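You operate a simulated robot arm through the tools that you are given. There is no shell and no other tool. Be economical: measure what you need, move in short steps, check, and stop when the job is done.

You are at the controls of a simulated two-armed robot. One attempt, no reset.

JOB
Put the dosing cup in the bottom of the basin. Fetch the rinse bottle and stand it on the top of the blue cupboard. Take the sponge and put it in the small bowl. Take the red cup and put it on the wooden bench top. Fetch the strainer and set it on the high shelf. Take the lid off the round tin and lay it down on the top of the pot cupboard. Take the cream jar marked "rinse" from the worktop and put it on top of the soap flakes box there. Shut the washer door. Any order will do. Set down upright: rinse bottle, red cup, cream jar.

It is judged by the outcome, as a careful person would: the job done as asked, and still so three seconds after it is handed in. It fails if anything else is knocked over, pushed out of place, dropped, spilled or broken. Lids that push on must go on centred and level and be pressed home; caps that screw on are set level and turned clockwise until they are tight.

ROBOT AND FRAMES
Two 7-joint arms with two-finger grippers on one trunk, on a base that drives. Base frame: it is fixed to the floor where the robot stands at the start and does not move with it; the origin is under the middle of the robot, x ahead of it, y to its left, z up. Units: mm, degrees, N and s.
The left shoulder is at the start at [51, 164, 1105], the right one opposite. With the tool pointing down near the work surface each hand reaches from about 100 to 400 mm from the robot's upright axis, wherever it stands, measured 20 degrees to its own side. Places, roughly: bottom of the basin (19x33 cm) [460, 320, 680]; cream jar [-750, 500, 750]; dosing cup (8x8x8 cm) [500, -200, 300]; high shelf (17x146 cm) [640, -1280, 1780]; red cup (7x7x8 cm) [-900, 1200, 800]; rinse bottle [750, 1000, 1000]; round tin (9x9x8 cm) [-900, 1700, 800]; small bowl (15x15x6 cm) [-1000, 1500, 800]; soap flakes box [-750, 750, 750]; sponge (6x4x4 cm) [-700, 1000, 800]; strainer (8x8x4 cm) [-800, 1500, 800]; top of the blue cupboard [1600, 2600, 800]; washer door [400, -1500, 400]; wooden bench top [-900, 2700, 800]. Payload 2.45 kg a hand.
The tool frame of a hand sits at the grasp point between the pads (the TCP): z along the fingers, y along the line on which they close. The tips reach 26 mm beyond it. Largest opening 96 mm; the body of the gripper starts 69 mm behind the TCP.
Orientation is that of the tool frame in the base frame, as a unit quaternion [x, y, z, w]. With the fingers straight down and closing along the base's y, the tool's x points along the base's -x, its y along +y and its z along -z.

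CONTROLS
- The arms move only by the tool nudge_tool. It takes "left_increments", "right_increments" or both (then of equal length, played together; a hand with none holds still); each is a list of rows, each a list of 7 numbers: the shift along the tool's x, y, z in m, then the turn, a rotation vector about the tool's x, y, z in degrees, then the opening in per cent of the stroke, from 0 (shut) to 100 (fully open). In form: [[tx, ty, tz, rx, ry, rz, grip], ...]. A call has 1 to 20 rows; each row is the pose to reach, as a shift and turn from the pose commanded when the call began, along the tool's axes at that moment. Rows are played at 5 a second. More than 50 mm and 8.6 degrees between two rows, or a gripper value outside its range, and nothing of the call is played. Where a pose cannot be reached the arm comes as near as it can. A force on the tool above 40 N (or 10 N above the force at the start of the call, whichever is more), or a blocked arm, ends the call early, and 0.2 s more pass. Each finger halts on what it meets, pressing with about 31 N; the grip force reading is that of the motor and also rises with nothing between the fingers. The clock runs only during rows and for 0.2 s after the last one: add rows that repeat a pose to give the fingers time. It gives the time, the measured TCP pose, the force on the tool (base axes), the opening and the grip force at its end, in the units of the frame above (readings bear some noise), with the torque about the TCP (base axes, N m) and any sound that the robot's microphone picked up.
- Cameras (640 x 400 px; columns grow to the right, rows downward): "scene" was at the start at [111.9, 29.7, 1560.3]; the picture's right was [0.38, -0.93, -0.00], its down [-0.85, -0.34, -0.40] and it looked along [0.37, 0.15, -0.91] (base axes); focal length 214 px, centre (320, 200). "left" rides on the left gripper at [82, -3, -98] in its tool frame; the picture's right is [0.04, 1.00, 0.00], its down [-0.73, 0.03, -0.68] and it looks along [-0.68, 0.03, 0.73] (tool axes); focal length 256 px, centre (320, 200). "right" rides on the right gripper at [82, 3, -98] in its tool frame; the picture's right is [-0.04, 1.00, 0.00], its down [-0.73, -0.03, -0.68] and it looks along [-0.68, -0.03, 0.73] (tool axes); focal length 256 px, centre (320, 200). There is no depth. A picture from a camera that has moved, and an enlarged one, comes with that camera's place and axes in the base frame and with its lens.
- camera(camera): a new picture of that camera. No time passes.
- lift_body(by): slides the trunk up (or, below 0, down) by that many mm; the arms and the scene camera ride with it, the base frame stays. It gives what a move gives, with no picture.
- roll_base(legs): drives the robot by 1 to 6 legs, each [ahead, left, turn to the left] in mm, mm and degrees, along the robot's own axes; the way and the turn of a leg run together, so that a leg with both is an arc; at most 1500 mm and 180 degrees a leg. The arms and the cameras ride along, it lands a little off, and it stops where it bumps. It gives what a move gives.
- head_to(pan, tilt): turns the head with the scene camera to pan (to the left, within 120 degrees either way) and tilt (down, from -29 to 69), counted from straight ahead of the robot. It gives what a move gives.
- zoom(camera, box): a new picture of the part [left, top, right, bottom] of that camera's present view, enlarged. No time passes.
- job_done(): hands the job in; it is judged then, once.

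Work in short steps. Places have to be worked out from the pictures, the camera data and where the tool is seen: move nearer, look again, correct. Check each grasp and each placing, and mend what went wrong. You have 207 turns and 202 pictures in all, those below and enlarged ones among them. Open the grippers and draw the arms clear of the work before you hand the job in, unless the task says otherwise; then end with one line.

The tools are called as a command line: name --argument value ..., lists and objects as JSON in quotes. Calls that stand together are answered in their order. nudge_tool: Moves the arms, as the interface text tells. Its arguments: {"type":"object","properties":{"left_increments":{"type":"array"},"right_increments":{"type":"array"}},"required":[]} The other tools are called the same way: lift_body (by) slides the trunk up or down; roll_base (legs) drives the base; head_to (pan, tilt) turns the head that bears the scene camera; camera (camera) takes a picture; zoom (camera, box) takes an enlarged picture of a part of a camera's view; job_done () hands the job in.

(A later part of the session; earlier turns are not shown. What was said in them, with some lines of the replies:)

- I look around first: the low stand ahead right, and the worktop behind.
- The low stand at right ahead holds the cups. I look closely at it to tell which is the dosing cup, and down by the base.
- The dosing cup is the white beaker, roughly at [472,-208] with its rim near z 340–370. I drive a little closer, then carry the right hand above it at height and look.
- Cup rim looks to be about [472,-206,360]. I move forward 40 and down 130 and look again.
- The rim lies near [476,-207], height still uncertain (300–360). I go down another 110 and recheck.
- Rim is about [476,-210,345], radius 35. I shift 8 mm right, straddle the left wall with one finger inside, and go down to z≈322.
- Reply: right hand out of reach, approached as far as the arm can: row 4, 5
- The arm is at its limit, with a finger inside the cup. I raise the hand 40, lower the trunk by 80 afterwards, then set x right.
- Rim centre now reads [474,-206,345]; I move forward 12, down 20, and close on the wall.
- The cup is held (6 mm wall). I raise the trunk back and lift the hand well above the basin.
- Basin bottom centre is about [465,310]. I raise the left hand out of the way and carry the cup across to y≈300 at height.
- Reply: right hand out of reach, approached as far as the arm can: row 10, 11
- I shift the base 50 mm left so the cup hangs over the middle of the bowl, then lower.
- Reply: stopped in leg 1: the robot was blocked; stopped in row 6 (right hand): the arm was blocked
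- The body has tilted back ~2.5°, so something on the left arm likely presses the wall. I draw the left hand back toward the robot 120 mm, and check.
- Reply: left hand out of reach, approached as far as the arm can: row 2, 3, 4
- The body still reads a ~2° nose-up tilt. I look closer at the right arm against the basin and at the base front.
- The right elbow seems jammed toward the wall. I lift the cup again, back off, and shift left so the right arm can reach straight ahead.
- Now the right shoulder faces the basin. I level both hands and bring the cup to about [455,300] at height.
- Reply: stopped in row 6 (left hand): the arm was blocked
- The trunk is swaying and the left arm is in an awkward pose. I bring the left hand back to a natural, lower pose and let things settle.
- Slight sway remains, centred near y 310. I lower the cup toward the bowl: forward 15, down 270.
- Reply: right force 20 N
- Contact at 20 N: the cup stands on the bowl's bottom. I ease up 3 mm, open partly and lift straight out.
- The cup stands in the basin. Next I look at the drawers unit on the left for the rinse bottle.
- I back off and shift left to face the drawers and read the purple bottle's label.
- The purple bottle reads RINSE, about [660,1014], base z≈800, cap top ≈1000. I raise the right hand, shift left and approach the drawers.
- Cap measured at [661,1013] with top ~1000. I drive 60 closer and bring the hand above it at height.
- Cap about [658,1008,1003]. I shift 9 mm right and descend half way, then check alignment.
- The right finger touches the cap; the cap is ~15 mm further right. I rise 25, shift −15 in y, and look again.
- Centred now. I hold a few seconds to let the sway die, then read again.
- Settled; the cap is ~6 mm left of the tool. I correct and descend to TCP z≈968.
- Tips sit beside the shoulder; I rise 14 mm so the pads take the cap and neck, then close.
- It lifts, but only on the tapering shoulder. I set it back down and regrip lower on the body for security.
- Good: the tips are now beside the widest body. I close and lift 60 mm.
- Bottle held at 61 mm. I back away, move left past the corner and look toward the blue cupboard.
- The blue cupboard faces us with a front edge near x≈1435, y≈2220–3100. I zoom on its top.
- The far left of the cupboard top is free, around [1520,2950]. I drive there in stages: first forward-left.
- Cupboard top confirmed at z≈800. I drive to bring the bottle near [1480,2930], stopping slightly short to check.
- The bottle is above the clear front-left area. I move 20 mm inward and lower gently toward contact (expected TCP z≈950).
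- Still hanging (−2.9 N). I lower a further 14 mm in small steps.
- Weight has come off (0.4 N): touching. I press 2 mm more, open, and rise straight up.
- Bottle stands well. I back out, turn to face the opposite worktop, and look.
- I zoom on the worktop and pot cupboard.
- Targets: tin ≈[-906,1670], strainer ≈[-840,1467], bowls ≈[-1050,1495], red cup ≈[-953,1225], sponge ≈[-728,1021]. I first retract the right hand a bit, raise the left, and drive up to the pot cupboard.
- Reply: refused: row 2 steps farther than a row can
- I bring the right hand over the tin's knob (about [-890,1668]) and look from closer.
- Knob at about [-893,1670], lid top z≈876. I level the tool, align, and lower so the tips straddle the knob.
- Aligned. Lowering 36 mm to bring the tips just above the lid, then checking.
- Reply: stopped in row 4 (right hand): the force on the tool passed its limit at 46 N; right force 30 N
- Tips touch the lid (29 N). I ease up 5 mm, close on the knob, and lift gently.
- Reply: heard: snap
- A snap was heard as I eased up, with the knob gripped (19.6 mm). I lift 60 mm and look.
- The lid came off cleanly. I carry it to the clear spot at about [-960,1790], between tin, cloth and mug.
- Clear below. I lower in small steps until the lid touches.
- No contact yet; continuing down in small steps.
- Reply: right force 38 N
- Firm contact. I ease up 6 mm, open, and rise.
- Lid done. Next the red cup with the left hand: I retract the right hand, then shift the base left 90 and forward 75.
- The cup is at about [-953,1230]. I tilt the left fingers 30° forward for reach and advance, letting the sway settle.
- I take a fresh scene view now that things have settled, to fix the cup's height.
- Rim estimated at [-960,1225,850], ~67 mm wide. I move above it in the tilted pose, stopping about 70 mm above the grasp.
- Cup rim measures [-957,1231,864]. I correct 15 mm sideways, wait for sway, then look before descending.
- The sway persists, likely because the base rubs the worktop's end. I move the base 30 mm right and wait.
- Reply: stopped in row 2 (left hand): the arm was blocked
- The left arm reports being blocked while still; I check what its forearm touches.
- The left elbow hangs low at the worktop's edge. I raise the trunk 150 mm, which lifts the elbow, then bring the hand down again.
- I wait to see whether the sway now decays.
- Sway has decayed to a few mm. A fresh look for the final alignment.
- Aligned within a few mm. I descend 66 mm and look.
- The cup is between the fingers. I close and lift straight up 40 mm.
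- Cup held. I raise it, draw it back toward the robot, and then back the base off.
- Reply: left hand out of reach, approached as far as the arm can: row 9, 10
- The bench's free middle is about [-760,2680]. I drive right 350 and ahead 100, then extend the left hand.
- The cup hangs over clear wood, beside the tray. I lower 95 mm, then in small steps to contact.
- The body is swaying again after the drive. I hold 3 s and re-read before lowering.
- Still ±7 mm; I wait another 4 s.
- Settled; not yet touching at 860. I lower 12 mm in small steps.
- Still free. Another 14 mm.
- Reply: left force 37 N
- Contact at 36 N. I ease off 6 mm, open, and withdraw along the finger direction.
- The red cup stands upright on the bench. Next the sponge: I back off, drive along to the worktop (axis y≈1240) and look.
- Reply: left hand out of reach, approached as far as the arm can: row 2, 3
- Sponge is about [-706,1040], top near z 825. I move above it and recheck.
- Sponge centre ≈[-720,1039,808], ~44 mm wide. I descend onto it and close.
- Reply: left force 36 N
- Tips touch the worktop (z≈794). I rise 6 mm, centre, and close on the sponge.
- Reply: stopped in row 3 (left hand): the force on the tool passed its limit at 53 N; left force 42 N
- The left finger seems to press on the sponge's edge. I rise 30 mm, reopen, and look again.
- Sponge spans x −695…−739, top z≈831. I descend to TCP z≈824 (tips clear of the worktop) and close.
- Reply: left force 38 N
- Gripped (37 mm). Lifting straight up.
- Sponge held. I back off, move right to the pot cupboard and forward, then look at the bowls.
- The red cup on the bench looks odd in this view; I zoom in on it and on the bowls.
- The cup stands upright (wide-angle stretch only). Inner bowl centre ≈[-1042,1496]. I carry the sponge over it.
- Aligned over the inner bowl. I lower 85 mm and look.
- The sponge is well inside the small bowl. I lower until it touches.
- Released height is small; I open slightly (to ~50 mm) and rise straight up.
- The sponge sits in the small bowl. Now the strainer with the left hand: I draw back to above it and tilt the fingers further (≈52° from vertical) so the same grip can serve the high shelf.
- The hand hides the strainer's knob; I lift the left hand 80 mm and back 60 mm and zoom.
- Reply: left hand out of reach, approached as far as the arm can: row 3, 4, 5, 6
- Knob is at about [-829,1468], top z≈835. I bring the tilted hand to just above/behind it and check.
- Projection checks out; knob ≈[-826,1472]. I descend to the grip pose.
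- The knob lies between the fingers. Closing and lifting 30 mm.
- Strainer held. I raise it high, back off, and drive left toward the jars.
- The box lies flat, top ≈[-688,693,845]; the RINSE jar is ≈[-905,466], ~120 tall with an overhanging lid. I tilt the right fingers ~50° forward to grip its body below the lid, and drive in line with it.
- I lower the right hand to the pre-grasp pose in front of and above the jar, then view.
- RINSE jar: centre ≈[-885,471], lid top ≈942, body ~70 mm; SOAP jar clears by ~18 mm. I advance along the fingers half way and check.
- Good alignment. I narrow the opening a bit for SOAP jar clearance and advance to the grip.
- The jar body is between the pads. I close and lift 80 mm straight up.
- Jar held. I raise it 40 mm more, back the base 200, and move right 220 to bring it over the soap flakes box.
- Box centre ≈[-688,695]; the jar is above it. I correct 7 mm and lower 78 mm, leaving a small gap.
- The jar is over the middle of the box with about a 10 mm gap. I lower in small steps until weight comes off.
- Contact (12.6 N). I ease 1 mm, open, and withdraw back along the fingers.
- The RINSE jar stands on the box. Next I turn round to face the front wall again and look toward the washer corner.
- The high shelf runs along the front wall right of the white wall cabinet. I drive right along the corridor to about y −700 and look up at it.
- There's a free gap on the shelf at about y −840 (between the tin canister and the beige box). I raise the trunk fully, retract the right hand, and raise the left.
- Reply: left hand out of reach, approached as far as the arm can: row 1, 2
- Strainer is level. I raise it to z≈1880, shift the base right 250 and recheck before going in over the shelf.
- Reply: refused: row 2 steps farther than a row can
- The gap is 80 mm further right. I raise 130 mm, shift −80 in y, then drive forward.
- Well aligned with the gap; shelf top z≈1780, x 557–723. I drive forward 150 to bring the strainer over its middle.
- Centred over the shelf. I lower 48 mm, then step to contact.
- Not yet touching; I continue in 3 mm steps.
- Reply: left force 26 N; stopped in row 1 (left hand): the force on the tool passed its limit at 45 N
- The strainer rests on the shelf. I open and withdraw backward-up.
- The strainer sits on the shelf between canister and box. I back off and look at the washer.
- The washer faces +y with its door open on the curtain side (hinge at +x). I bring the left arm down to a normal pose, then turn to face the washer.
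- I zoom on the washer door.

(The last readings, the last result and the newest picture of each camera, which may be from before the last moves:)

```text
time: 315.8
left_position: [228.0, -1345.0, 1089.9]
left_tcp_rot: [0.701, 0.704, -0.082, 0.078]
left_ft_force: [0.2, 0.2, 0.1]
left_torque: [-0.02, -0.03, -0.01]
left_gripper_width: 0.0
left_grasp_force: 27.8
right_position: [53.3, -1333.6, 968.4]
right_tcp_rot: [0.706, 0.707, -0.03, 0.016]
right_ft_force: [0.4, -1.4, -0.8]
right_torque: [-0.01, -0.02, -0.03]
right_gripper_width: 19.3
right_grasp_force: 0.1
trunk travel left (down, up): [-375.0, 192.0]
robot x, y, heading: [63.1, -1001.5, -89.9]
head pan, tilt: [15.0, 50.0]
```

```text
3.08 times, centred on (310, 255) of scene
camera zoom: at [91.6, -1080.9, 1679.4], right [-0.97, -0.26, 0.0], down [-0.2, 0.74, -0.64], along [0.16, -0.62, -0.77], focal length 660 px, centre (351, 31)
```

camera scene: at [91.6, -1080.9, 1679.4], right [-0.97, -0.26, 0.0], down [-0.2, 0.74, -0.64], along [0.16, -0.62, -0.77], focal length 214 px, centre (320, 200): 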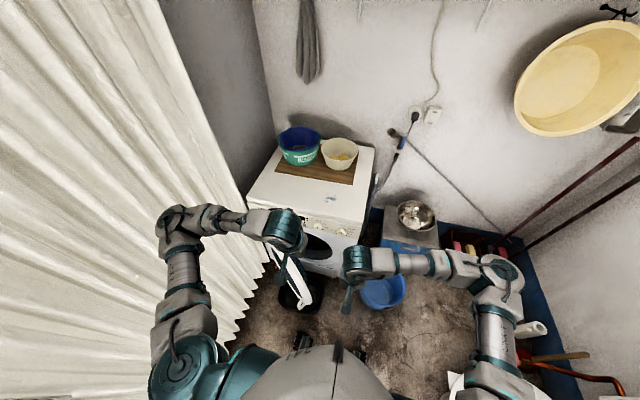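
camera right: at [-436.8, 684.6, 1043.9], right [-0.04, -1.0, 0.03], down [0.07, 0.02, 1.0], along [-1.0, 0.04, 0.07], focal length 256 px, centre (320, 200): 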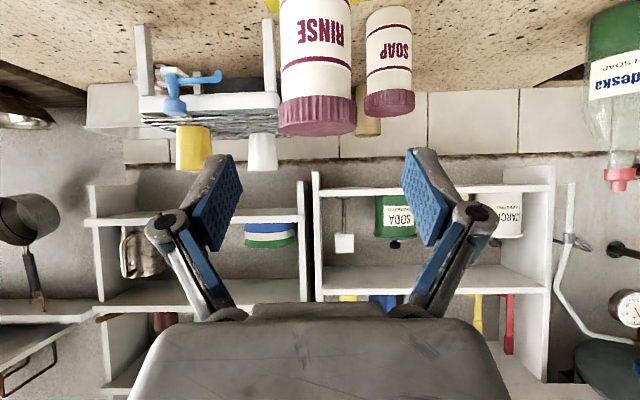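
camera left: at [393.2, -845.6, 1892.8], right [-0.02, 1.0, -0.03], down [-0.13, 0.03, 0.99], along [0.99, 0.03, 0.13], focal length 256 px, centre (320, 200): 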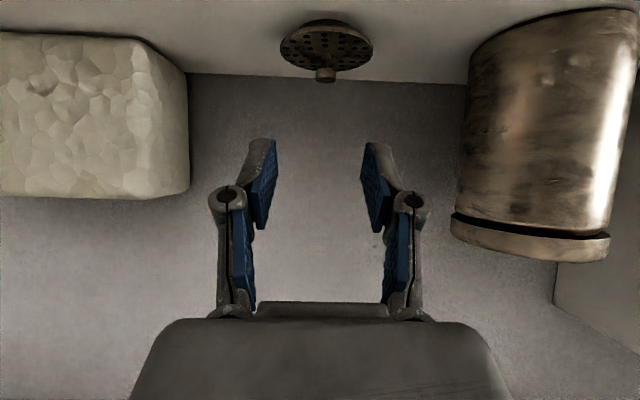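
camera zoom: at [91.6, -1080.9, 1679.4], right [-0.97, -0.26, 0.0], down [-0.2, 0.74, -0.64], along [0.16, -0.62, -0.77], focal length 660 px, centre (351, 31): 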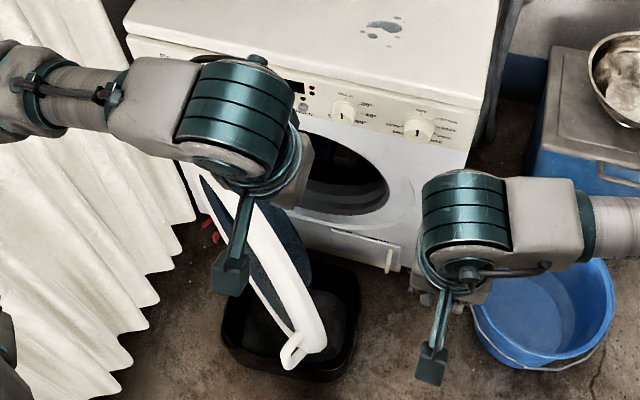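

The door is open about 44°: hinge ≈[532,-1639], handle tip ≈[258,-1376]; its outer face looks toward me. I lower the trunk and bring the closed left fingers down in front of it.

lift_body --by -280

nudge_tool --left_increments '[[0.02, 0.03, 0, 0, 0, 0, 0], [0.04, 0.06, 0, 0, 0, 0, 0], [0.05, 0.09, 0, 0, 0, 0, 0], [0.06, 0.09, 0.04, 0, 0, 0, 0], [0.07, 0.09, 0.085, 0, 0, 0, 0], [0.08, 0.09, 0.13, 0, 0, 0, 0], [0.09, 0.09, 0.175, 0, 0, 0, 0], [0.1, 0.09, 0.22, 0, 0, 0, 0], [0.1, 0.09, 0.22, 0, 0, 0, 0]]'

camera --camera "scene"

camera --camera "left"

```text
time: 318.6
left_position: [229.0, -1354.5, 749.5]
left_tcp_rot: [0.705, 0.709, -0.01, 0.007]
left_ft_force: [0.6, 0.6, 0.9]
left_torque: [-0.04, -0.01, 0.0]
left_gripper_width: 0.1
left_grasp_force: 28.4
right_position: [55.2, -1332.0, 689.6]
right_tcp_rot: [0.706, 0.707, -0.03, 0.016]
right_ft_force: [0.2, -0.1, -0.3]
right_torque: [0.03, 0.0, 0.01]
right_gripper_width: 19.2
right_grasp_force: 0.0
trunk travel left (down, up): [-95.0, 472.0]
robot x, y, heading: [65.5, -1000.0, -90.2]
head pan, tilt: [15.0, 50.0]
```

```text
time: 320.6
left_position: [319.3, -1268.9, 509.7]
left_tcp_rot: [0.705, 0.709, -0.01, 0.006]
left_ft_force: [-0.6, -0.6, 0.2]
left_torque: [-0.02, 0.0, 0.04]
left_gripper_width: 0.1
left_grasp_force: 28.5
left hand out of reach, approached as far as the arm can: row 1, 2, 3, 4, 5, 6, 7, 8, 9
right_position: [54.0, -1331.7, 688.8]
right_tcp_rot: [0.706, 0.707, -0.03, 0.016]
right_ft_force: [0.0, 0.2, 0.2]
right_torque: [0.02, -0.02, 0.02]
right_gripper_width: 19.3
right_grasp_force: 0.0
trunk travel left (down, up): [-95.0, 472.0]
robot x, y, heading: [61.1, -999.3, -90.0]
head pan, tilt: [15.0, 50.0]
```

```text
50 pictures are left
camera scene: at [88.8, -1296.8, 1375.1], right [-0.97, -0.26, 0.0], down [-0.2, 0.74, -0.64], along [0.16, -0.62, -0.77], focal length 214 px, centre (320, 200)
```

scene: 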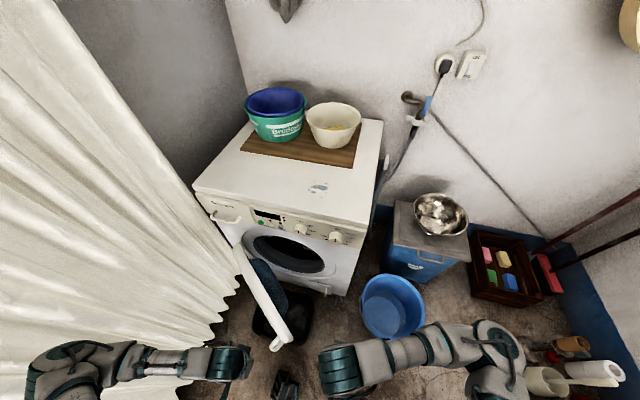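

```text
49 pictures are left
camera left: at [315.5, -1185.2, 607.1], right [1.0, 0.05, -0.01], down [0.04, -0.72, 0.69], along [0.03, -0.69, -0.72], focal length 256 px, centre (320, 200)
```

left: 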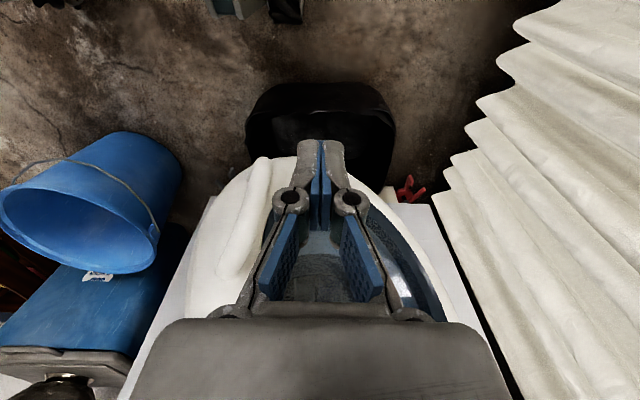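

The hand hangs in front of the door's outer face. I lower to z≈420 and push forward gently to first contact.

nudge_tool --left_increments '[[0, 0, 0.045, 0, 0, 0, 0], [0, 0, 0.09, 0, 0, 0, 0], [-0.04, 0, 0.09, 0, 0, 0, 0], [-0.08, 0, 0.09, 0, 0, 0, 0], [-0.12, 0, 0.09, 0, 0, 0, 0], [-0.15, -0.005, 0.09, 0, 0, 0, 0], [-0.18, -0.015, 0.09, 0, 0, 0, 0], [-0.18, -0.015, 0.09, 0, 0, 0, 0]]'

camera --camera "scene"

camera --camera "left"

```text
time: 322.4
left_position: [302.7, -1456.4, 426.7]
left_tcp_rot: [0.705, 0.709, -0.009, 0.007]
left_ft_force: [0.0, -0.1, -0.1]
left_torque: [0.0, 0.0, 0.0]
left_gripper_width: 0.0
left_grasp_force: 28.5
right_position: [52.4, -1332.9, 690.2]
right_tcp_rot: [0.707, 0.707, -0.029, 0.016]
right_ft_force: [-0.2, 0.7, -0.3]
right_torque: [0.02, -0.02, -0.01]
right_gripper_width: 19.0
right_grasp_force: 0.1
trunk travel left (down, up): [-95.0, 472.0]
robot x, y, heading: [63.3, -998.4, -90.0]
head pan, tilt: [15.0, 50.0]
```

```text
48 pictures are left
camera scene: at [87.9, -1297.2, 1375.1], right [-0.97, -0.26, 0.0], down [-0.2, 0.74, -0.64], along [0.16, -0.62, -0.77], focal length 214 px, centre (320, 200)
```

scene: 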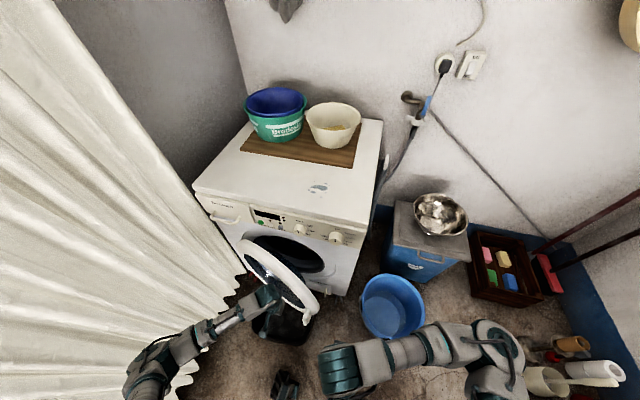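

```text
47 pictures are left
camera left: at [299.7, -1371.8, 524.1], right [1.0, 0.05, -0.01], down [0.04, -0.72, 0.7], along [0.03, -0.69, -0.72], focal length 256 px, centre (320, 200)
```

left: 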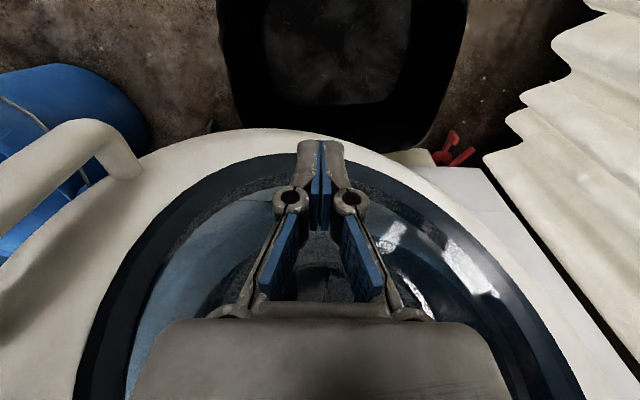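

The door is swinging shut easily. I continue along the arc.

nudge_tool --left_increments '[[-0.03, -0.012, 0, 0, 0, 0, 0], [-0.06, -0.025, 0, 0, 0, 0, 0], [-0.09, -0.038, 0, 0, 0, 0, 0], [-0.12, -0.045, 0, 0, 0, 0, 0], [-0.14, -0.05, 0, 0, 0, 0, 0], [-0.14, -0.05, 0, 0, 0, 0, 0]]'

camera --camera "scene"

camera --camera "left"

```text
time: 323.8
left_position: [253.5, -1593.0, 428.8]
left_tcp_rot: [0.705, 0.709, -0.011, 0.006]
left_ft_force: [0.5, 0.0, 1.0]
left_torque: [-0.01, -0.02, 0.0]
left_gripper_width: 0.0
left_grasp_force: 28.5
right_position: [54.0, -1331.8, 688.9]
right_tcp_rot: [0.706, 0.708, -0.03, 0.017]
right_ft_force: [-0.2, -0.1, -0.1]
right_torque: [0.04, 0.01, -0.02]
right_gripper_width: 19.2
right_grasp_force: 0.2
trunk travel left (down, up): [-95.0, 472.0]
robot x, y, heading: [60.5, -999.9, -89.8]
head pan, tilt: [15.0, 50.0]
```

```text
46 pictures are left
camera scene: at [87.4, -1296.3, 1375.3], right [-0.97, -0.26, 0.0], down [-0.2, 0.74, -0.64], along [0.16, -0.62, -0.77], focal length 214 px, centre (320, 200)
```

scene: 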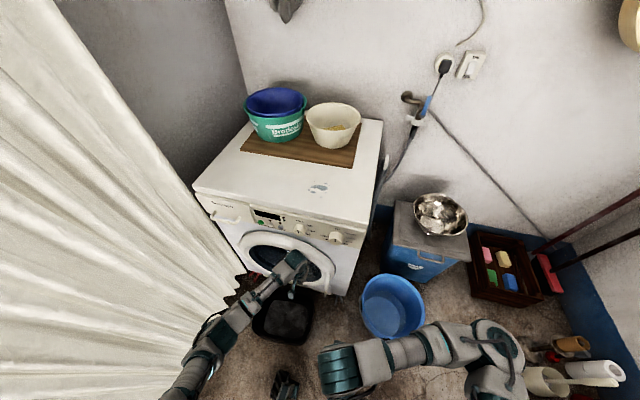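

```text
45 pictures are left
camera left: at [250.0, -1510.3, 526.9], right [1.0, 0.04, -0.01], down [0.04, -0.72, 0.69], along [0.03, -0.69, -0.72], focal length 256 px, centre (320, 200)
```

left: 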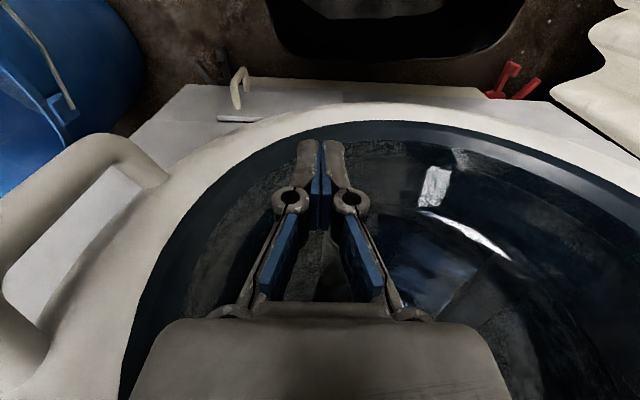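

Nearly shut. I push the last centimetres nearer the handle side, watching force and sound.

nudge_tool --left_increments '[[0.0, -0.03, 0, 0, 0, 0, 0], [-0.02, -0.05, 0, 0, 0, 0, 0], [-0.035, -0.055, 0, 0, 0, 0, 0], [-0.05, -0.055, 0, 0, 0, 0, 0], [-0.06, -0.055, 0, 0, 0, 0, 0]]'

camera --camera "left"

```text
time: 324.3
left_position: [233.2, -1592.7, 427.3]
left_tcp_rot: [0.699, 0.716, 0.0, 0.011]
left_ft_force: [0.5, -0.8, 0.5]
left_torque: [0.03, 0.1, 0.04]
left_gripper_width: 0.0
left_grasp_force: 28.2
right_position: [56.1, -1326.5, 690.6]
right_tcp_rot: [0.705, 0.709, -0.031, 0.019]
right_ft_force: [0.2, 0.0, 0.1]
right_torque: [0.01, -0.03, 0.0]
right_gripper_width: 19.1
right_grasp_force: 0.2
trunk travel left (down, up): [-95.0, 472.0]
robot x, y, heading: [65.4, -997.0, -89.6]
head pan, tilt: [15.0, 50.0]
stopped in row 2 (left hand): the force on the tool passed its limit at 46 N (the readings are from after the stop); the commanded pose is now the measured one
```

```text
44 pictures are left
camera left: at [226.8, -1510.1, 526.0], right [1.0, 0.07, 0.01], down [0.04, -0.72, 0.69], along [0.05, -0.69, -0.72], focal length 256 px, centre (320, 200)
```

left: 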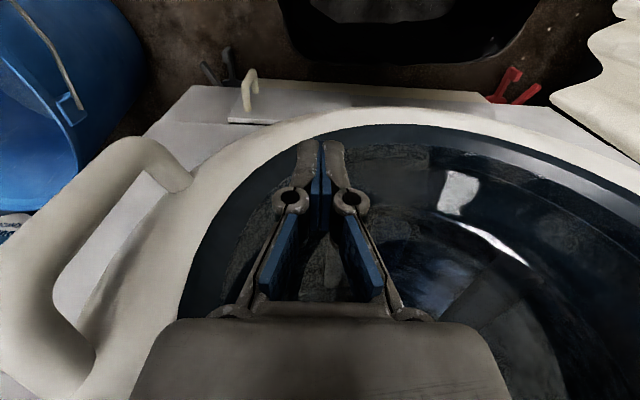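

The fingers caught the inner edge of the ring. I back off 80 mm and check how far the door is closed.

nudge_tool --left_increments '[[0.04, 0.01, 0, 0, 0, 0, 0], [0.08, 0.0, 0, 0, 0, 0, 0], [0.1, 0.0, 0, 0, 0, 0, 0]]'

zoom --camera "scene" --box '[200, 180, 380, 330]'

camera --camera "left"

```text
time: 325.1
left_position: [227.3, -1494.7, 428.0]
left_tcp_rot: [0.699, 0.715, -0.001, 0.009]
left_ft_force: [-0.4, 0.0, -0.3]
left_torque: [0.0, 0.06, 0.03]
left_gripper_width: 0.1
left_grasp_force: 28.5
right_position: [55.5, -1327.8, 691.7]
right_tcp_rot: [0.705, 0.708, -0.031, 0.02]
right_ft_force: [0.1, -0.6, -0.4]
right_torque: [-0.01, 0.0, 0.0]
right_gripper_width: 19.3
right_grasp_force: 0.0
trunk travel left (down, up): [-95.0, 472.0]
robot x, y, heading: [63.1, -997.8, -89.7]
head pan, tilt: [15.0, 50.0]
```

```text
2.67 times, centred on (290, 255) of scene
camera zoom: at [91.7, -1297.2, 1375.0], right [-0.97, -0.26, 0.0], down [-0.2, 0.74, -0.64], along [0.16, -0.61, -0.77], focal length 572 px, centre (400, 53)
```

zoom: 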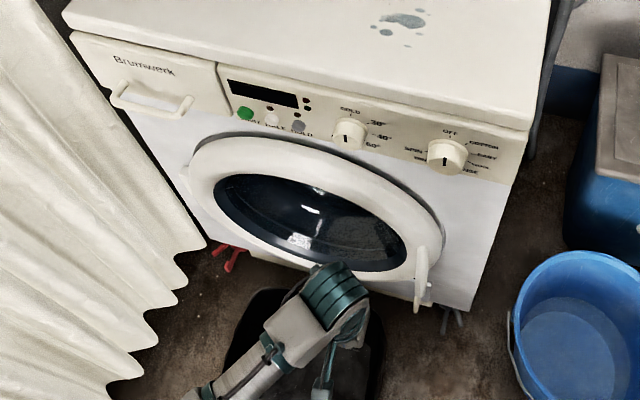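

```text
42 pictures are left
camera left: at [221.0, -1410.9, 524.9], right [1.0, 0.06, 0.01], down [0.04, -0.72, 0.69], along [0.05, -0.69, -0.72], focal length 256 px, centre (320, 200)
```

left: 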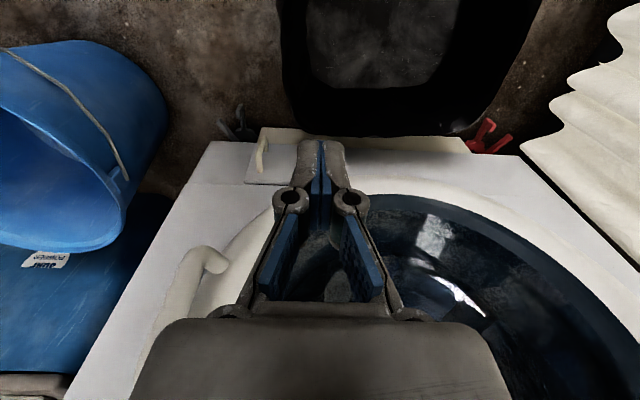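

The door is almost shut but the handle side needs a push on its ring. I raise the fingers to the ring's right side above the handle (x≈150, z≈640), tilted 20° forward.

nudge_tool --left_increments '[[0.01, -0.015, -0.04, 0, -5, 0, 0], [0.01, -0.03, -0.08, 0, -10, 0, 0], [0.01, -0.045, -0.12, 0, -15, 0, 0], [0.01, -0.06, -0.165, 0, -20, 0, 0], [0.01, -0.077, -0.21, 0, -20, 0, 0], [0.01, -0.077, -0.21, 0, -20, 0, 0]]'

camera --camera "left"

zoom --camera "scene" --box '[200, 180, 380, 330]'

```text
time: 326.5
left_position: [147.0, -1480.3, 633.7]
left_tcp_rot: [0.688, 0.702, -0.121, 0.135]
left_ft_force: [0.0, -0.4, -0.7]
left_torque: [0.02, 0.0, 0.0]
left_gripper_width: 0.0
left_grasp_force: 28.6
right_position: [54.0, -1328.1, 691.6]
right_tcp_rot: [0.705, 0.709, -0.032, 0.02]
right_ft_force: [0.0, 0.0, 0.5]
right_torque: [-0.01, 0.01, 0.0]
right_gripper_width: 19.1
right_grasp_force: 0.0
trunk travel left (down, up): [-95.0, 472.0]
robot x, y, heading: [64.0, -1002.0, -89.7]
head pan, tilt: [15.0, 50.0]
```

```text
41 pictures are left
camera left: at [139.8, -1369.3, 698.2], right [1.0, 0.06, 0.0], down [0.03, -0.44, 0.9], along [0.05, -0.89, -0.44], focal length 256 px, centre (320, 200)
```

left: 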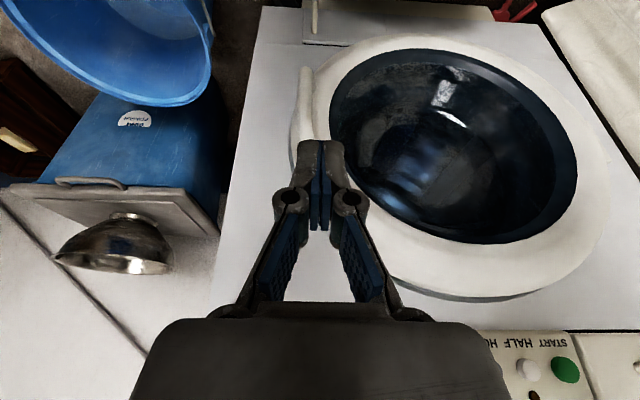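

```text
2.67 times, centred on (290, 255) of scene
camera zoom: at [89.2, -1297.8, 1374.8], right [-0.96, -0.26, 0.0], down [-0.2, 0.74, -0.64], along [0.17, -0.61, -0.77], focal length 572 px, centre (400, 53)
```

zoom: 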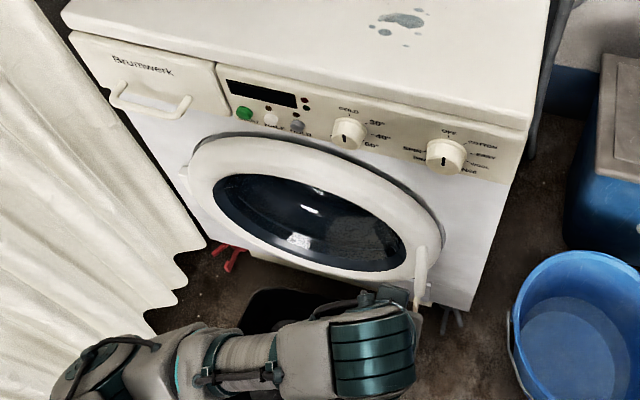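

Ring centre is ≈[315,·,500]; the upper-left ring is at ≈[185,·,592]. I move there and push straight in.

nudge_tool --left_increments '[[-0.02, 0.019, 0.03, 0, 0, 0, 0], [-0.04, 0.038, 0.05, 0, 0, 0, 0], [-0.065, 0.038, 0.065, 0, 0, 0, 0], [-0.089, 0.038, 0.075, 0, 0, 0, 0], [-0.103, 0.038, 0.0804, 0, 0, 0, 0], [-0.117, 0.038, 0.0857, 0, 0, 0, 0], [-0.131, 0.038, 0.091, 0, 0, 0, 0], [-0.145, 0.038, 0.0964, 0, 0, 0, 0]]'

camera --camera "left"

zoom --camera "scene" --box '[200, 180, 380, 330]'

```text
time: 327.8
left_position: [188.0, -1603.8, 599.2]
left_tcp_rot: [0.69, 0.701, -0.118, 0.134]
left_ft_force: [-1.0, 0.0, -0.1]
left_torque: [-0.06, 0.02, 0.0]
left_gripper_width: 0.0
left_grasp_force: 28.8
right_position: [52.1, -1323.5, 694.2]
right_tcp_rot: [0.705, 0.708, -0.033, 0.023]
right_ft_force: [0.1, 0.5, 0.4]
right_torque: [0.04, 0.03, 0.0]
right_gripper_width: 19.3
right_grasp_force: 0.1
trunk travel left (down, up): [-95.0, 472.0]
robot x, y, heading: [63.8, -999.0, -89.8]
head pan, tilt: [15.0, 50.0]
stopped in row 6 (left hand): the force on the tool passed its limit at 50 N (the readings are from after the stop); the commanded pose is now the measured one
```

```text
39 pictures are left
camera left: at [181.3, -1493.5, 663.3], right [1.0, 0.06, 0.0], down [0.02, -0.45, 0.89], along [0.05, -0.89, -0.45], focal length 256 px, centre (320, 200)
```

left: 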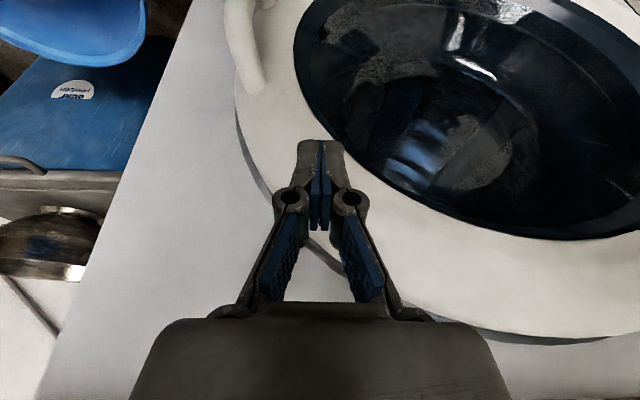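

```text
2.67 times, centred on (290, 255) of scene
camera zoom: at [89.3, -1297.5, 1374.9], right [-0.96, -0.26, 0.0], down [-0.2, 0.74, -0.64], along [0.17, -0.61, -0.77], focal length 572 px, centre (400, 53)
```

zoom: 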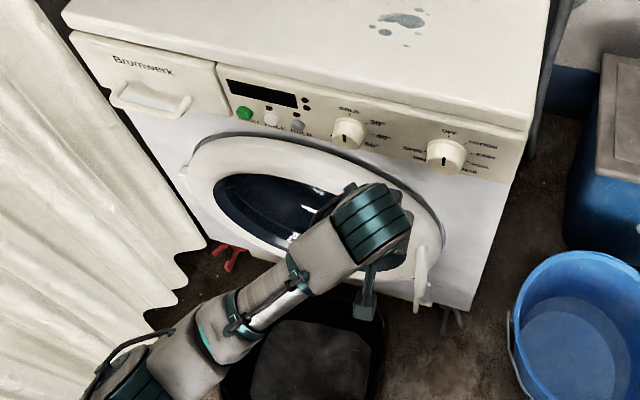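

It stopped at 50 N with the ring flush. I push once more to confirm it doesn't move further.

nudge_tool --left_increments '[[-0.009, 0, 0.0036, 0, 0, 0, 0], [-0.019, 0, 0.007, 0, 0, 0, 0], [-0.028, 0, 0.0107, 0, 0, 0, 0]]'

nudge_tool --left_increments '[[0.04, -0.01, -0.015, 0, 0, 0, 0], [0.085, -0.03, -0.03, 0, 0, 0, 0], [0.13, -0.06, -0.045, 0, 0, 0, 0], [0.16, -0.06, -0.06, 0, 0, 0, 0]]'

camera --camera "left"

```text
time: 328.3
left_position: [185.9, -1605.7, 598.4]
left_tcp_rot: [0.692, 0.701, -0.112, 0.132]
left_ft_force: [0.2, 0.5, 0.1]
left_torque: [0.03, -0.04, 0.01]
left_gripper_width: 0.0
left_grasp_force: 29.2
right_position: [50.1, -1319.8, 694.7]
right_tcp_rot: [0.704, 0.709, -0.034, 0.028]
right_ft_force: [-0.8, -0.3, 1.0]
right_torque: [0.04, 0.0, 0.01]
right_gripper_width: 19.3
right_grasp_force: 0.0
trunk travel left (down, up): [-95.0, 472.0]
robot x, y, heading: [67.2, -999.3, -89.7]
head pan, tilt: [15.0, 50.0]
stopped in row 2 (left hand): the force on the tool passed its limit at 53 N (the readings are from after the stop); the commanded pose is now the measured one
```

```text
refused: row 2 steps farther than a row can; nothing moved
```

```text
37 pictures are left
camera left: at [179.2, -1496.7, 664.3], right [1.0, 0.05, 0.01], down [0.01, -0.46, 0.89], along [0.05, -0.89, -0.46], focal length 256 px, centre (320, 200)
```

left: 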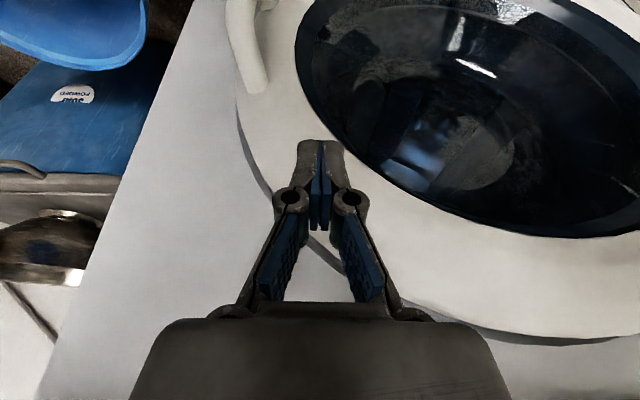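

No further movement: it's blocked shut. I draw back and inspect.

nudge_tool --left_increments '[[0.035, 0, -0.015, 0, 0, 0, 0], [0.07, -0.02, -0.03, 0, 0, 0, 0], [0.1, -0.04, -0.05, 0, 0, 0, 0], [0.13, -0.06, -0.07, 0, 0, 0, 0], [0.16, -0.08, -0.09, 0, 0, 0, 0]]'

zoom --camera "scene" --box '[220, 200, 360, 300]'

camera --camera "left"

```text
time: 329.5
left_position: [107.5, -1430.6, 629.6]
left_tcp_rot: [0.687, 0.704, -0.112, 0.14]
left_ft_force: [-1.2, -0.3, 0.3]
left_torque: [0.01, 0.0, 0.0]
left_gripper_width: 0.0
left_grasp_force: 28.8
right_position: [46.9, -1308.2, 699.8]
right_tcp_rot: [0.7, 0.713, -0.036, 0.028]
right_ft_force: [-8.3, 7.0, -2.9]
right_torque: [-0.83, -0.82, 0.15]
right_gripper_width: 19.1
right_grasp_force: 0.0
trunk travel left (down, up): [-95.0, 472.0]
robot x, y, heading: [66.3, -999.7, -89.9]
head pan, tilt: [15.0, 50.0]
stopped in row 5 (right hand): the force on the tool passed its limit at 90 N (the readings are from after the stop); the commanded pose is now the measured one
```

```text
4.00 times, centred on (290, 250) of scene
camera zoom: at [87.9, -1296.6, 1375.2], right [-0.96, -0.26, 0.0], down [-0.2, 0.74, -0.64], along [0.17, -0.61, -0.77], focal length 858 px, centre (440, 0)
```

zoom: 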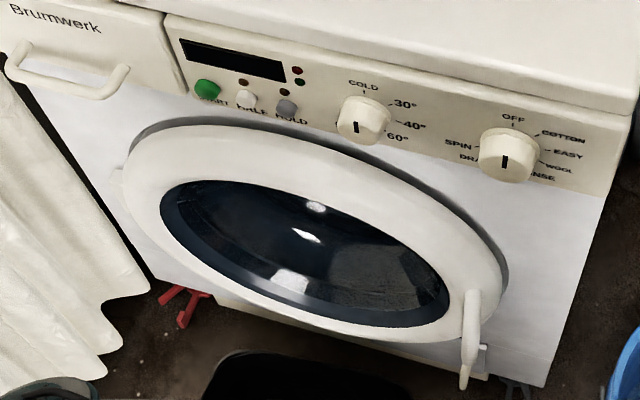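

```text
35 pictures are left
camera left: at [98.8, -1319.1, 692.9], right [1.0, 0.07, 0.02], down [0.01, -0.45, 0.89], along [0.07, -0.89, -0.45], focal length 256 px, centre (320, 200)
```

left: 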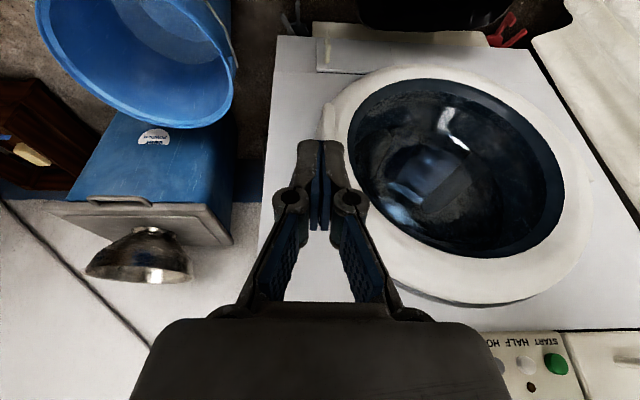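

The hands touched each other while retreating; I separate them. To verify the door is parallel (fully shut), I touch the ring near the hinge side for comparison (contact on the handle side was TCP y≈−1605).

nudge_tool --left_increments '[[0, 0.045, 0, 0, 0, 0, 0], [0, 0.09, 0, 0, 0, 0, 0], [0, 0.135, 0, 0, 0, 0, 0], [0, 0.18, 0, 0, 0, 0, 0], [0, 0.225, 0, 0, 0, 0, 0], [0, 0.27, 0, 0, 0, 0, 0], [0.006, 0.31, 0.016, 0, 0, 0, 0], [0.012, 0.33, 0.033, 0, 0, 0, 0], [-0.025, 0.33, 0.047, 0, 0, 0, 0], [-0.065, 0.33, 0.062, 0, 0, 0, 0], [-0.105, 0.33, 0.078, 0, 0, 0, 0], [-0.12, 0.33, 0.084, 0, 0, 0, 0], [-0.13, 0.33, 0.088, 0, 0, 0, 0], [-0.14, 0.33, 0.092, 0, 0, 0, 0], [-0.15, 0.33, 0.096, 0, 0, 0, 0], [-0.16, 0.33, 0.099, 0, 0, 0, 0]]'

camera --camera "left"

```text
time: 332.9
left_position: [437.5, -1603.8, 605.4]
left_tcp_rot: [0.689, 0.702, -0.109, 0.141]
left_ft_force: [-1.1, 0.3, 0.0]
left_torque: [-0.01, -0.02, 0.04]
left_gripper_width: 0.2
left_grasp_force: 28.6
right_position: [37.8, -1310.4, 698.6]
right_tcp_rot: [0.7, 0.712, -0.033, 0.03]
right_ft_force: [-0.3, 0.2, -0.3]
right_torque: [0.03, -0.03, 0.0]
right_gripper_width: 19.6
right_grasp_force: 0.1
trunk travel left (down, up): [-95.0, 472.0]
robot x, y, heading: [60.9, -1002.3, -89.9]
head pan, tilt: [15.0, 50.0]
```

```text
34 pictures are left
camera left: at [427.9, -1494.0, 670.0], right [1.0, 0.07, 0.03], down [0.01, -0.45, 0.89], along [0.07, -0.89, -0.45], focal length 256 px, centre (320, 200)
```

left: 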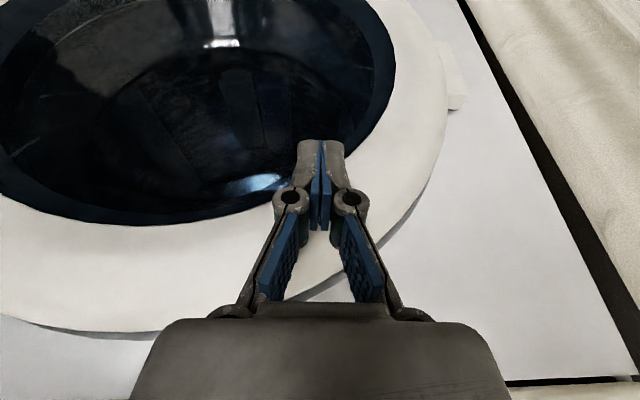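

Not yet in contact here; I advance a little more.

nudge_tool --left_increments '[[-0.006, 0, 0.002, 0, 0, 0, 0], [-0.011, 0, 0.004, 0, 0, 0, 0], [-0.017, 0, 0.006, 0, 0, 0, 0], [-0.022, 0, 0.008, 0, 0, 0, 0], [-0.028, 0, 0.01, 0, 0, 0, 0]]'

```text
time: 333.5
left_position: [440.2, -1606.1, 602.5]
left_tcp_rot: [0.69, 0.703, -0.107, 0.137]
left_ft_force: [0.1, -0.5, 0.2]
left_torque: [0.01, 0.0, 0.04]
left_gripper_width: 0.0
left_grasp_force: 28.3
right_position: [44.0, -1306.2, 699.7]
right_tcp_rot: [0.7, 0.713, -0.036, 0.032]
right_ft_force: [-0.4, -0.1, -0.2]
right_torque: [0.01, -0.05, 0.01]
right_gripper_width: 19.2
right_grasp_force: 0.1
trunk travel left (down, up): [-95.0, 472.0]
robot x, y, heading: [63.0, -1001.4, -89.9]
head pan, tilt: [15.0, 50.0]
stopped in row 2 (left hand): the force on the tool passed its limit at 46 N (the readings are from after the stop); the commanded pose is now the measured one
```

Both sides touch at the same depth (−1606), so the door is fully shut. I withdraw the left hand, back the robot off, and raise the trunk.

nudge_tool --left_increments '[[0.04, 0, -0.015, 0, 0, 0, 0], [0.08, 0, -0.03, 0, 0, 0, 0], [0.12, 0, -0.045, 0, 0, 0, 0], [0.16, -0.02, -0.06, 0, 0, 0, 20], [0.18, -0.05, -0.08, 0, 0, 0, 40], [0.19, -0.08, -0.11, 0, 0, 0, 50]]'

roll_base --legs '[[-400, 0, 0]]'

lift_body --by 280

head_to --pan 5 --tilt 35

camera --camera "scene"

```text
time: 334.9
left_position: [360.0, -1409.0, 634.6]
left_tcp_rot: [0.689, 0.703, -0.108, 0.136]
left_ft_force: [-0.2, -0.4, -0.1]
left_torque: [-0.02, 0.02, -0.01]
left_gripper_width: 48.1
left_grasp_force: 0.0
left hand out of reach, approached as far as the arm can: row 6
right_position: [45.4, -1305.3, 700.2]
right_tcp_rot: [0.699, 0.713, -0.036, 0.03]
right_ft_force: [0.9, 0.3, -0.3]
right_torque: [-0.01, 0.02, 0.0]
right_gripper_width: 19.4
right_grasp_force: 0.0
trunk travel left (down, up): [-95.0, 472.0]
robot x, y, heading: [66.0, -999.2, -89.8]
head pan, tilt: [15.0, 50.0]
```

```text
time: 337.4
left_position: [356.5, -1004.5, 635.1]
left_tcp_rot: [0.691, 0.702, -0.109, 0.136]
left_ft_force: [-0.2, 0.2, -0.1]
left_torque: [0.01, 0.01, -0.01]
left_gripper_width: 48.3
left_grasp_force: 0.1
right_position: [44.2, -897.6, 699.3]
right_tcp_rot: [0.701, 0.712, -0.037, 0.031]
right_ft_force: [-0.2, 0.7, 0.5]
right_torque: [0.02, -0.01, -0.04]
right_gripper_width: 19.0
right_grasp_force: 0.0
trunk travel left (down, up): [-95.0, 472.0]
robot x, y, heading: [62.4, -596.5, -89.7]
head pan, tilt: [15.0, 50.0]
```

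```text
time: 340.2
left_position: [354.7, -1000.9, 918.5]
left_tcp_rot: [0.691, 0.701, -0.111, 0.139]
left_ft_force: [0.1, -0.9, 0.8]
left_torque: [0.01, 0.02, 0.01]
left_gripper_width: 47.7
left_grasp_force: 0.1
right_position: [41.5, -896.1, 981.3]
right_tcp_rot: [0.701, 0.712, -0.037, 0.034]
right_ft_force: [-0.5, 0.0, -0.2]
right_torque: [-0.02, -0.02, 0.01]
right_gripper_width: 19.3
right_grasp_force: 0.1
trunk travel left (down, up): [-375.0, 192.0]
robot x, y, heading: [65.5, -595.9, -89.7]
head pan, tilt: [15.0, 50.0]
```

```text
time: 341.0
left_position: [355.6, -1000.7, 919.3]
left_tcp_rot: [0.692, 0.7, -0.111, 0.139]
left_ft_force: [0.0, 0.8, 0.5]
left_torque: [0.0, -0.01, -0.01]
left_gripper_width: 47.8
left_grasp_force: 0.0
right_position: [40.3, -895.5, 981.8]
right_tcp_rot: [0.701, 0.712, -0.037, 0.034]
right_ft_force: [0.2, -0.6, -0.7]
right_torque: [0.03, -0.02, -0.05]
right_gripper_width: 19.3
right_grasp_force: 0.0
trunk travel left (down, up): [-375.0, 192.0]
robot x, y, heading: [64.9, -595.1, -90.0]
head pan, tilt: [5.0, 35.0]
```

```text
33 pictures are left
camera scene: at [79.0, -687.3, 1701.1], right [-1.0, -0.09, 0.0], down [-0.05, 0.58, -0.82], along [0.07, -0.81, -0.58], focal length 214 px, centre (320, 200)
```

scene: 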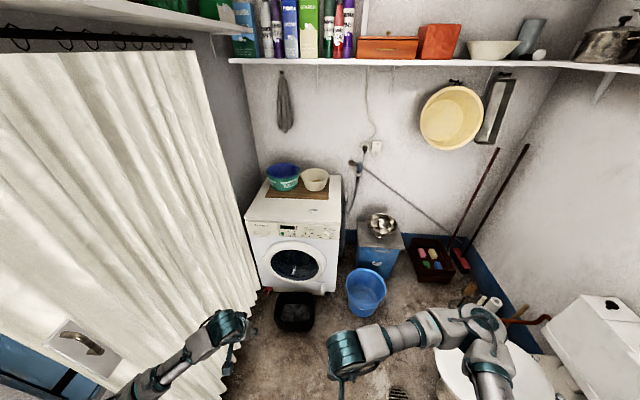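

The washer door is closed. I turn to verify the jar on the box and the other placements from a distance.

roll_base --legs '[[-150, 0, 0], [0, 0, -85]]'

head_to --pan -65 --tilt 20

camera --camera "scene"

zoom --camera "scene" --box '[220, 150, 420, 290]'

```text
time: 346.1
left_position: [-319.4, -761.3, 920.4]
left_tcp_rot: [0.983, 0.041, -0.177, 0.027]
left_ft_force: [1.2, 0.2, -0.4]
left_torque: [0.0, 0.03, 0.01]
left_gripper_width: 48.3
left_grasp_force: 0.1
right_position: [-234.9, -441.0, 983.3]
right_tcp_rot: [0.998, 0.041, -0.052, 0.001]
right_ft_force: [0.7, -0.1, 0.8]
right_torque: [0.0, -0.03, 0.02]
right_gripper_width: 19.4
right_grasp_force: 0.1
trunk travel left (down, up): [-375.0, 192.0]
robot x, y, heading: [62.1, -446.8, -176.0]
head pan, tilt: [5.0, 35.0]
```

```text
time: 347.5
left_position: [-319.5, -763.1, 919.2]
left_tcp_rot: [0.983, 0.042, -0.176, 0.026]
left_ft_force: [0.6, -0.7, 0.2]
left_torque: [-0.04, 0.0, -0.01]
left_gripper_width: 48.2
left_grasp_force: 0.1
right_position: [-236.7, -444.7, 981.4]
right_tcp_rot: [0.998, 0.042, -0.051, -0.001]
right_ft_force: [0.4, 0.2, -0.6]
right_torque: [0.04, 0.0, -0.03]
right_gripper_width: 19.6
right_grasp_force: 0.1
trunk travel left (down, up): [-375.0, 192.0]
robot x, y, heading: [63.9, -443.4, -176.1]
head pan, tilt: [-65.0, 20.0]
```

```text
32 pictures are left
camera scene: at [23.6, -364.2, 1726.4], right [0.87, 0.49, 0.0], down [0.16, -0.3, -0.94], along [-0.46, 0.82, -0.34], focal length 214 px, centre (320, 200)
```

scene: 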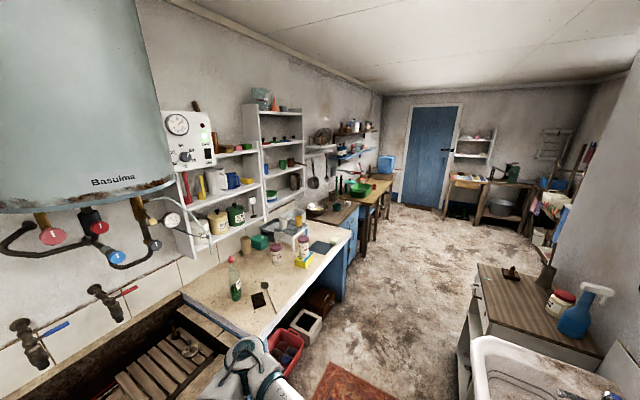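

```text
2.86 times, centred on (320, 220) of scene
camera zoom: at [23.6, -364.2, 1726.4], right [0.87, 0.49, 0.0], down [0.16, -0.3, -0.94], along [-0.46, 0.82, -0.34], focal length 613 px, centre (320, 143)
```

zoom: 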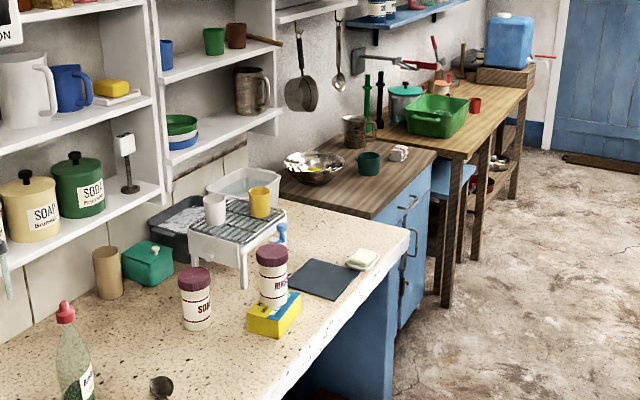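

All fine there: jar on the box, red cup upright. A last look at the basin.

head_to --pan -118 --tilt 35

camera --camera "scene"

zoom --camera "scene" --box '[240, 120, 440, 260]'

```text
time: 348.7
left_position: [-319.8, -763.0, 920.3]
left_tcp_rot: [0.983, 0.042, -0.176, 0.026]
left_ft_force: [-0.1, -0.2, 0.1]
left_torque: [-0.01, 0.03, 0.0]
left_gripper_width: 48.0
left_grasp_force: 0.0
right_position: [-235.4, -442.4, 983.3]
right_tcp_rot: [0.998, 0.042, -0.051, -0.001]
right_ft_force: [-0.8, 0.2, -0.2]
right_torque: [0.02, 0.01, 0.04]
right_gripper_width: 19.2
right_grasp_force: 0.0
trunk travel left (down, up): [-375.0, 192.0]
robot x, y, heading: [59.7, -447.2, -176.3]
head pan, tilt: [-118.0, 35.0]
```

```text
30 pictures are left
camera scene: at [104.5, -364.1, 1702.3], right [0.91, -0.41, 0.0], down [-0.23, -0.52, -0.82], along [0.33, 0.75, -0.57], focal length 214 px, centre (320, 200)
```

scene: 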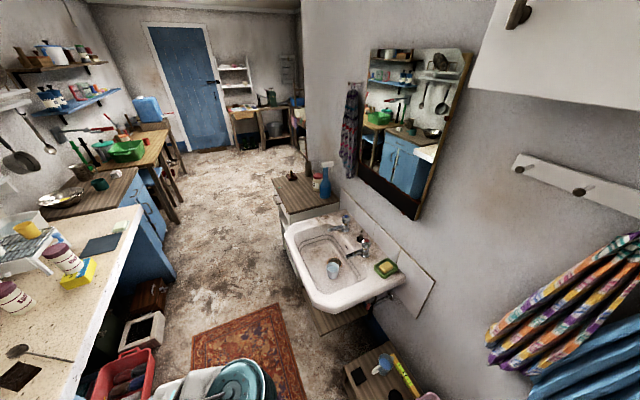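

```text
2.86 times, centred on (340, 190) of scene
camera zoom: at [104.5, -364.1, 1702.3], right [0.91, -0.41, 0.0], down [-0.23, -0.52, -0.82], along [0.33, 0.75, -0.57], focal length 613 px, centre (263, 229)
```

zoom: 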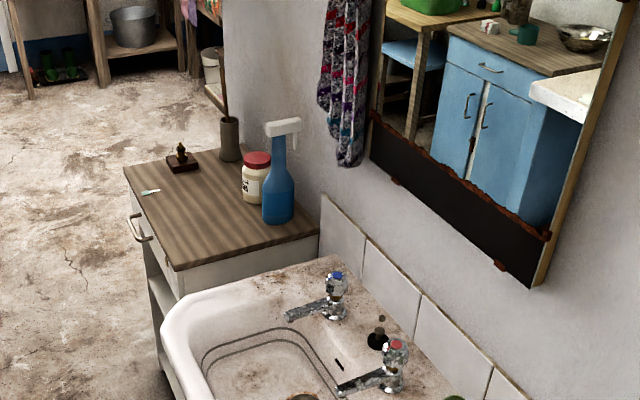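

Everything is in place; I open both grippers clear of all work and then hand in.

nudge_tool --left_increments '[[0, 0, 0, 0, 0, 0, 70], [0, 0, 0, 0, 0, 0, 90], [0, 0, 0, 0, 0, 0, 90]]' --right_increments '[[0, 0, 0, 0, 0, 0, 50], [0, 0, 0, 0, 0, 0, 90], [0, 0, 0, 0, 0, 0, 90]]'

job_done

```text
time: 349.5
left_position: [-320.0, -764.0, 919.1]
left_tcp_rot: [0.983, 0.041, -0.176, 0.027]
left_ft_force: [0.6, -0.1, -0.1]
left_torque: [-0.03, 0.01, 0.01]
left_gripper_width: 86.4
left_grasp_force: 0.0
right_position: [-236.1, -442.5, 982.7]
right_tcp_rot: [0.998, 0.042, -0.051, -0.001]
right_ft_force: [0.5, -0.3, -0.3]
right_torque: [0.0, 0.0, 0.0]
right_gripper_width: 86.2
right_grasp_force: 0.1
trunk travel left (down, up): [-375.0, 192.0]
robot x, y, heading: [64.0, -443.0, -175.9]
head pan, tilt: [-118.0, 35.0]
```

```text
The job is handed in.
```

All eight tasks are done and the job is handed in; the cup, bottle and jar were standing upright when I last saw them, and the washer door is shut (its ring met the probe at the same depth on both sides, though I heard no latch click).
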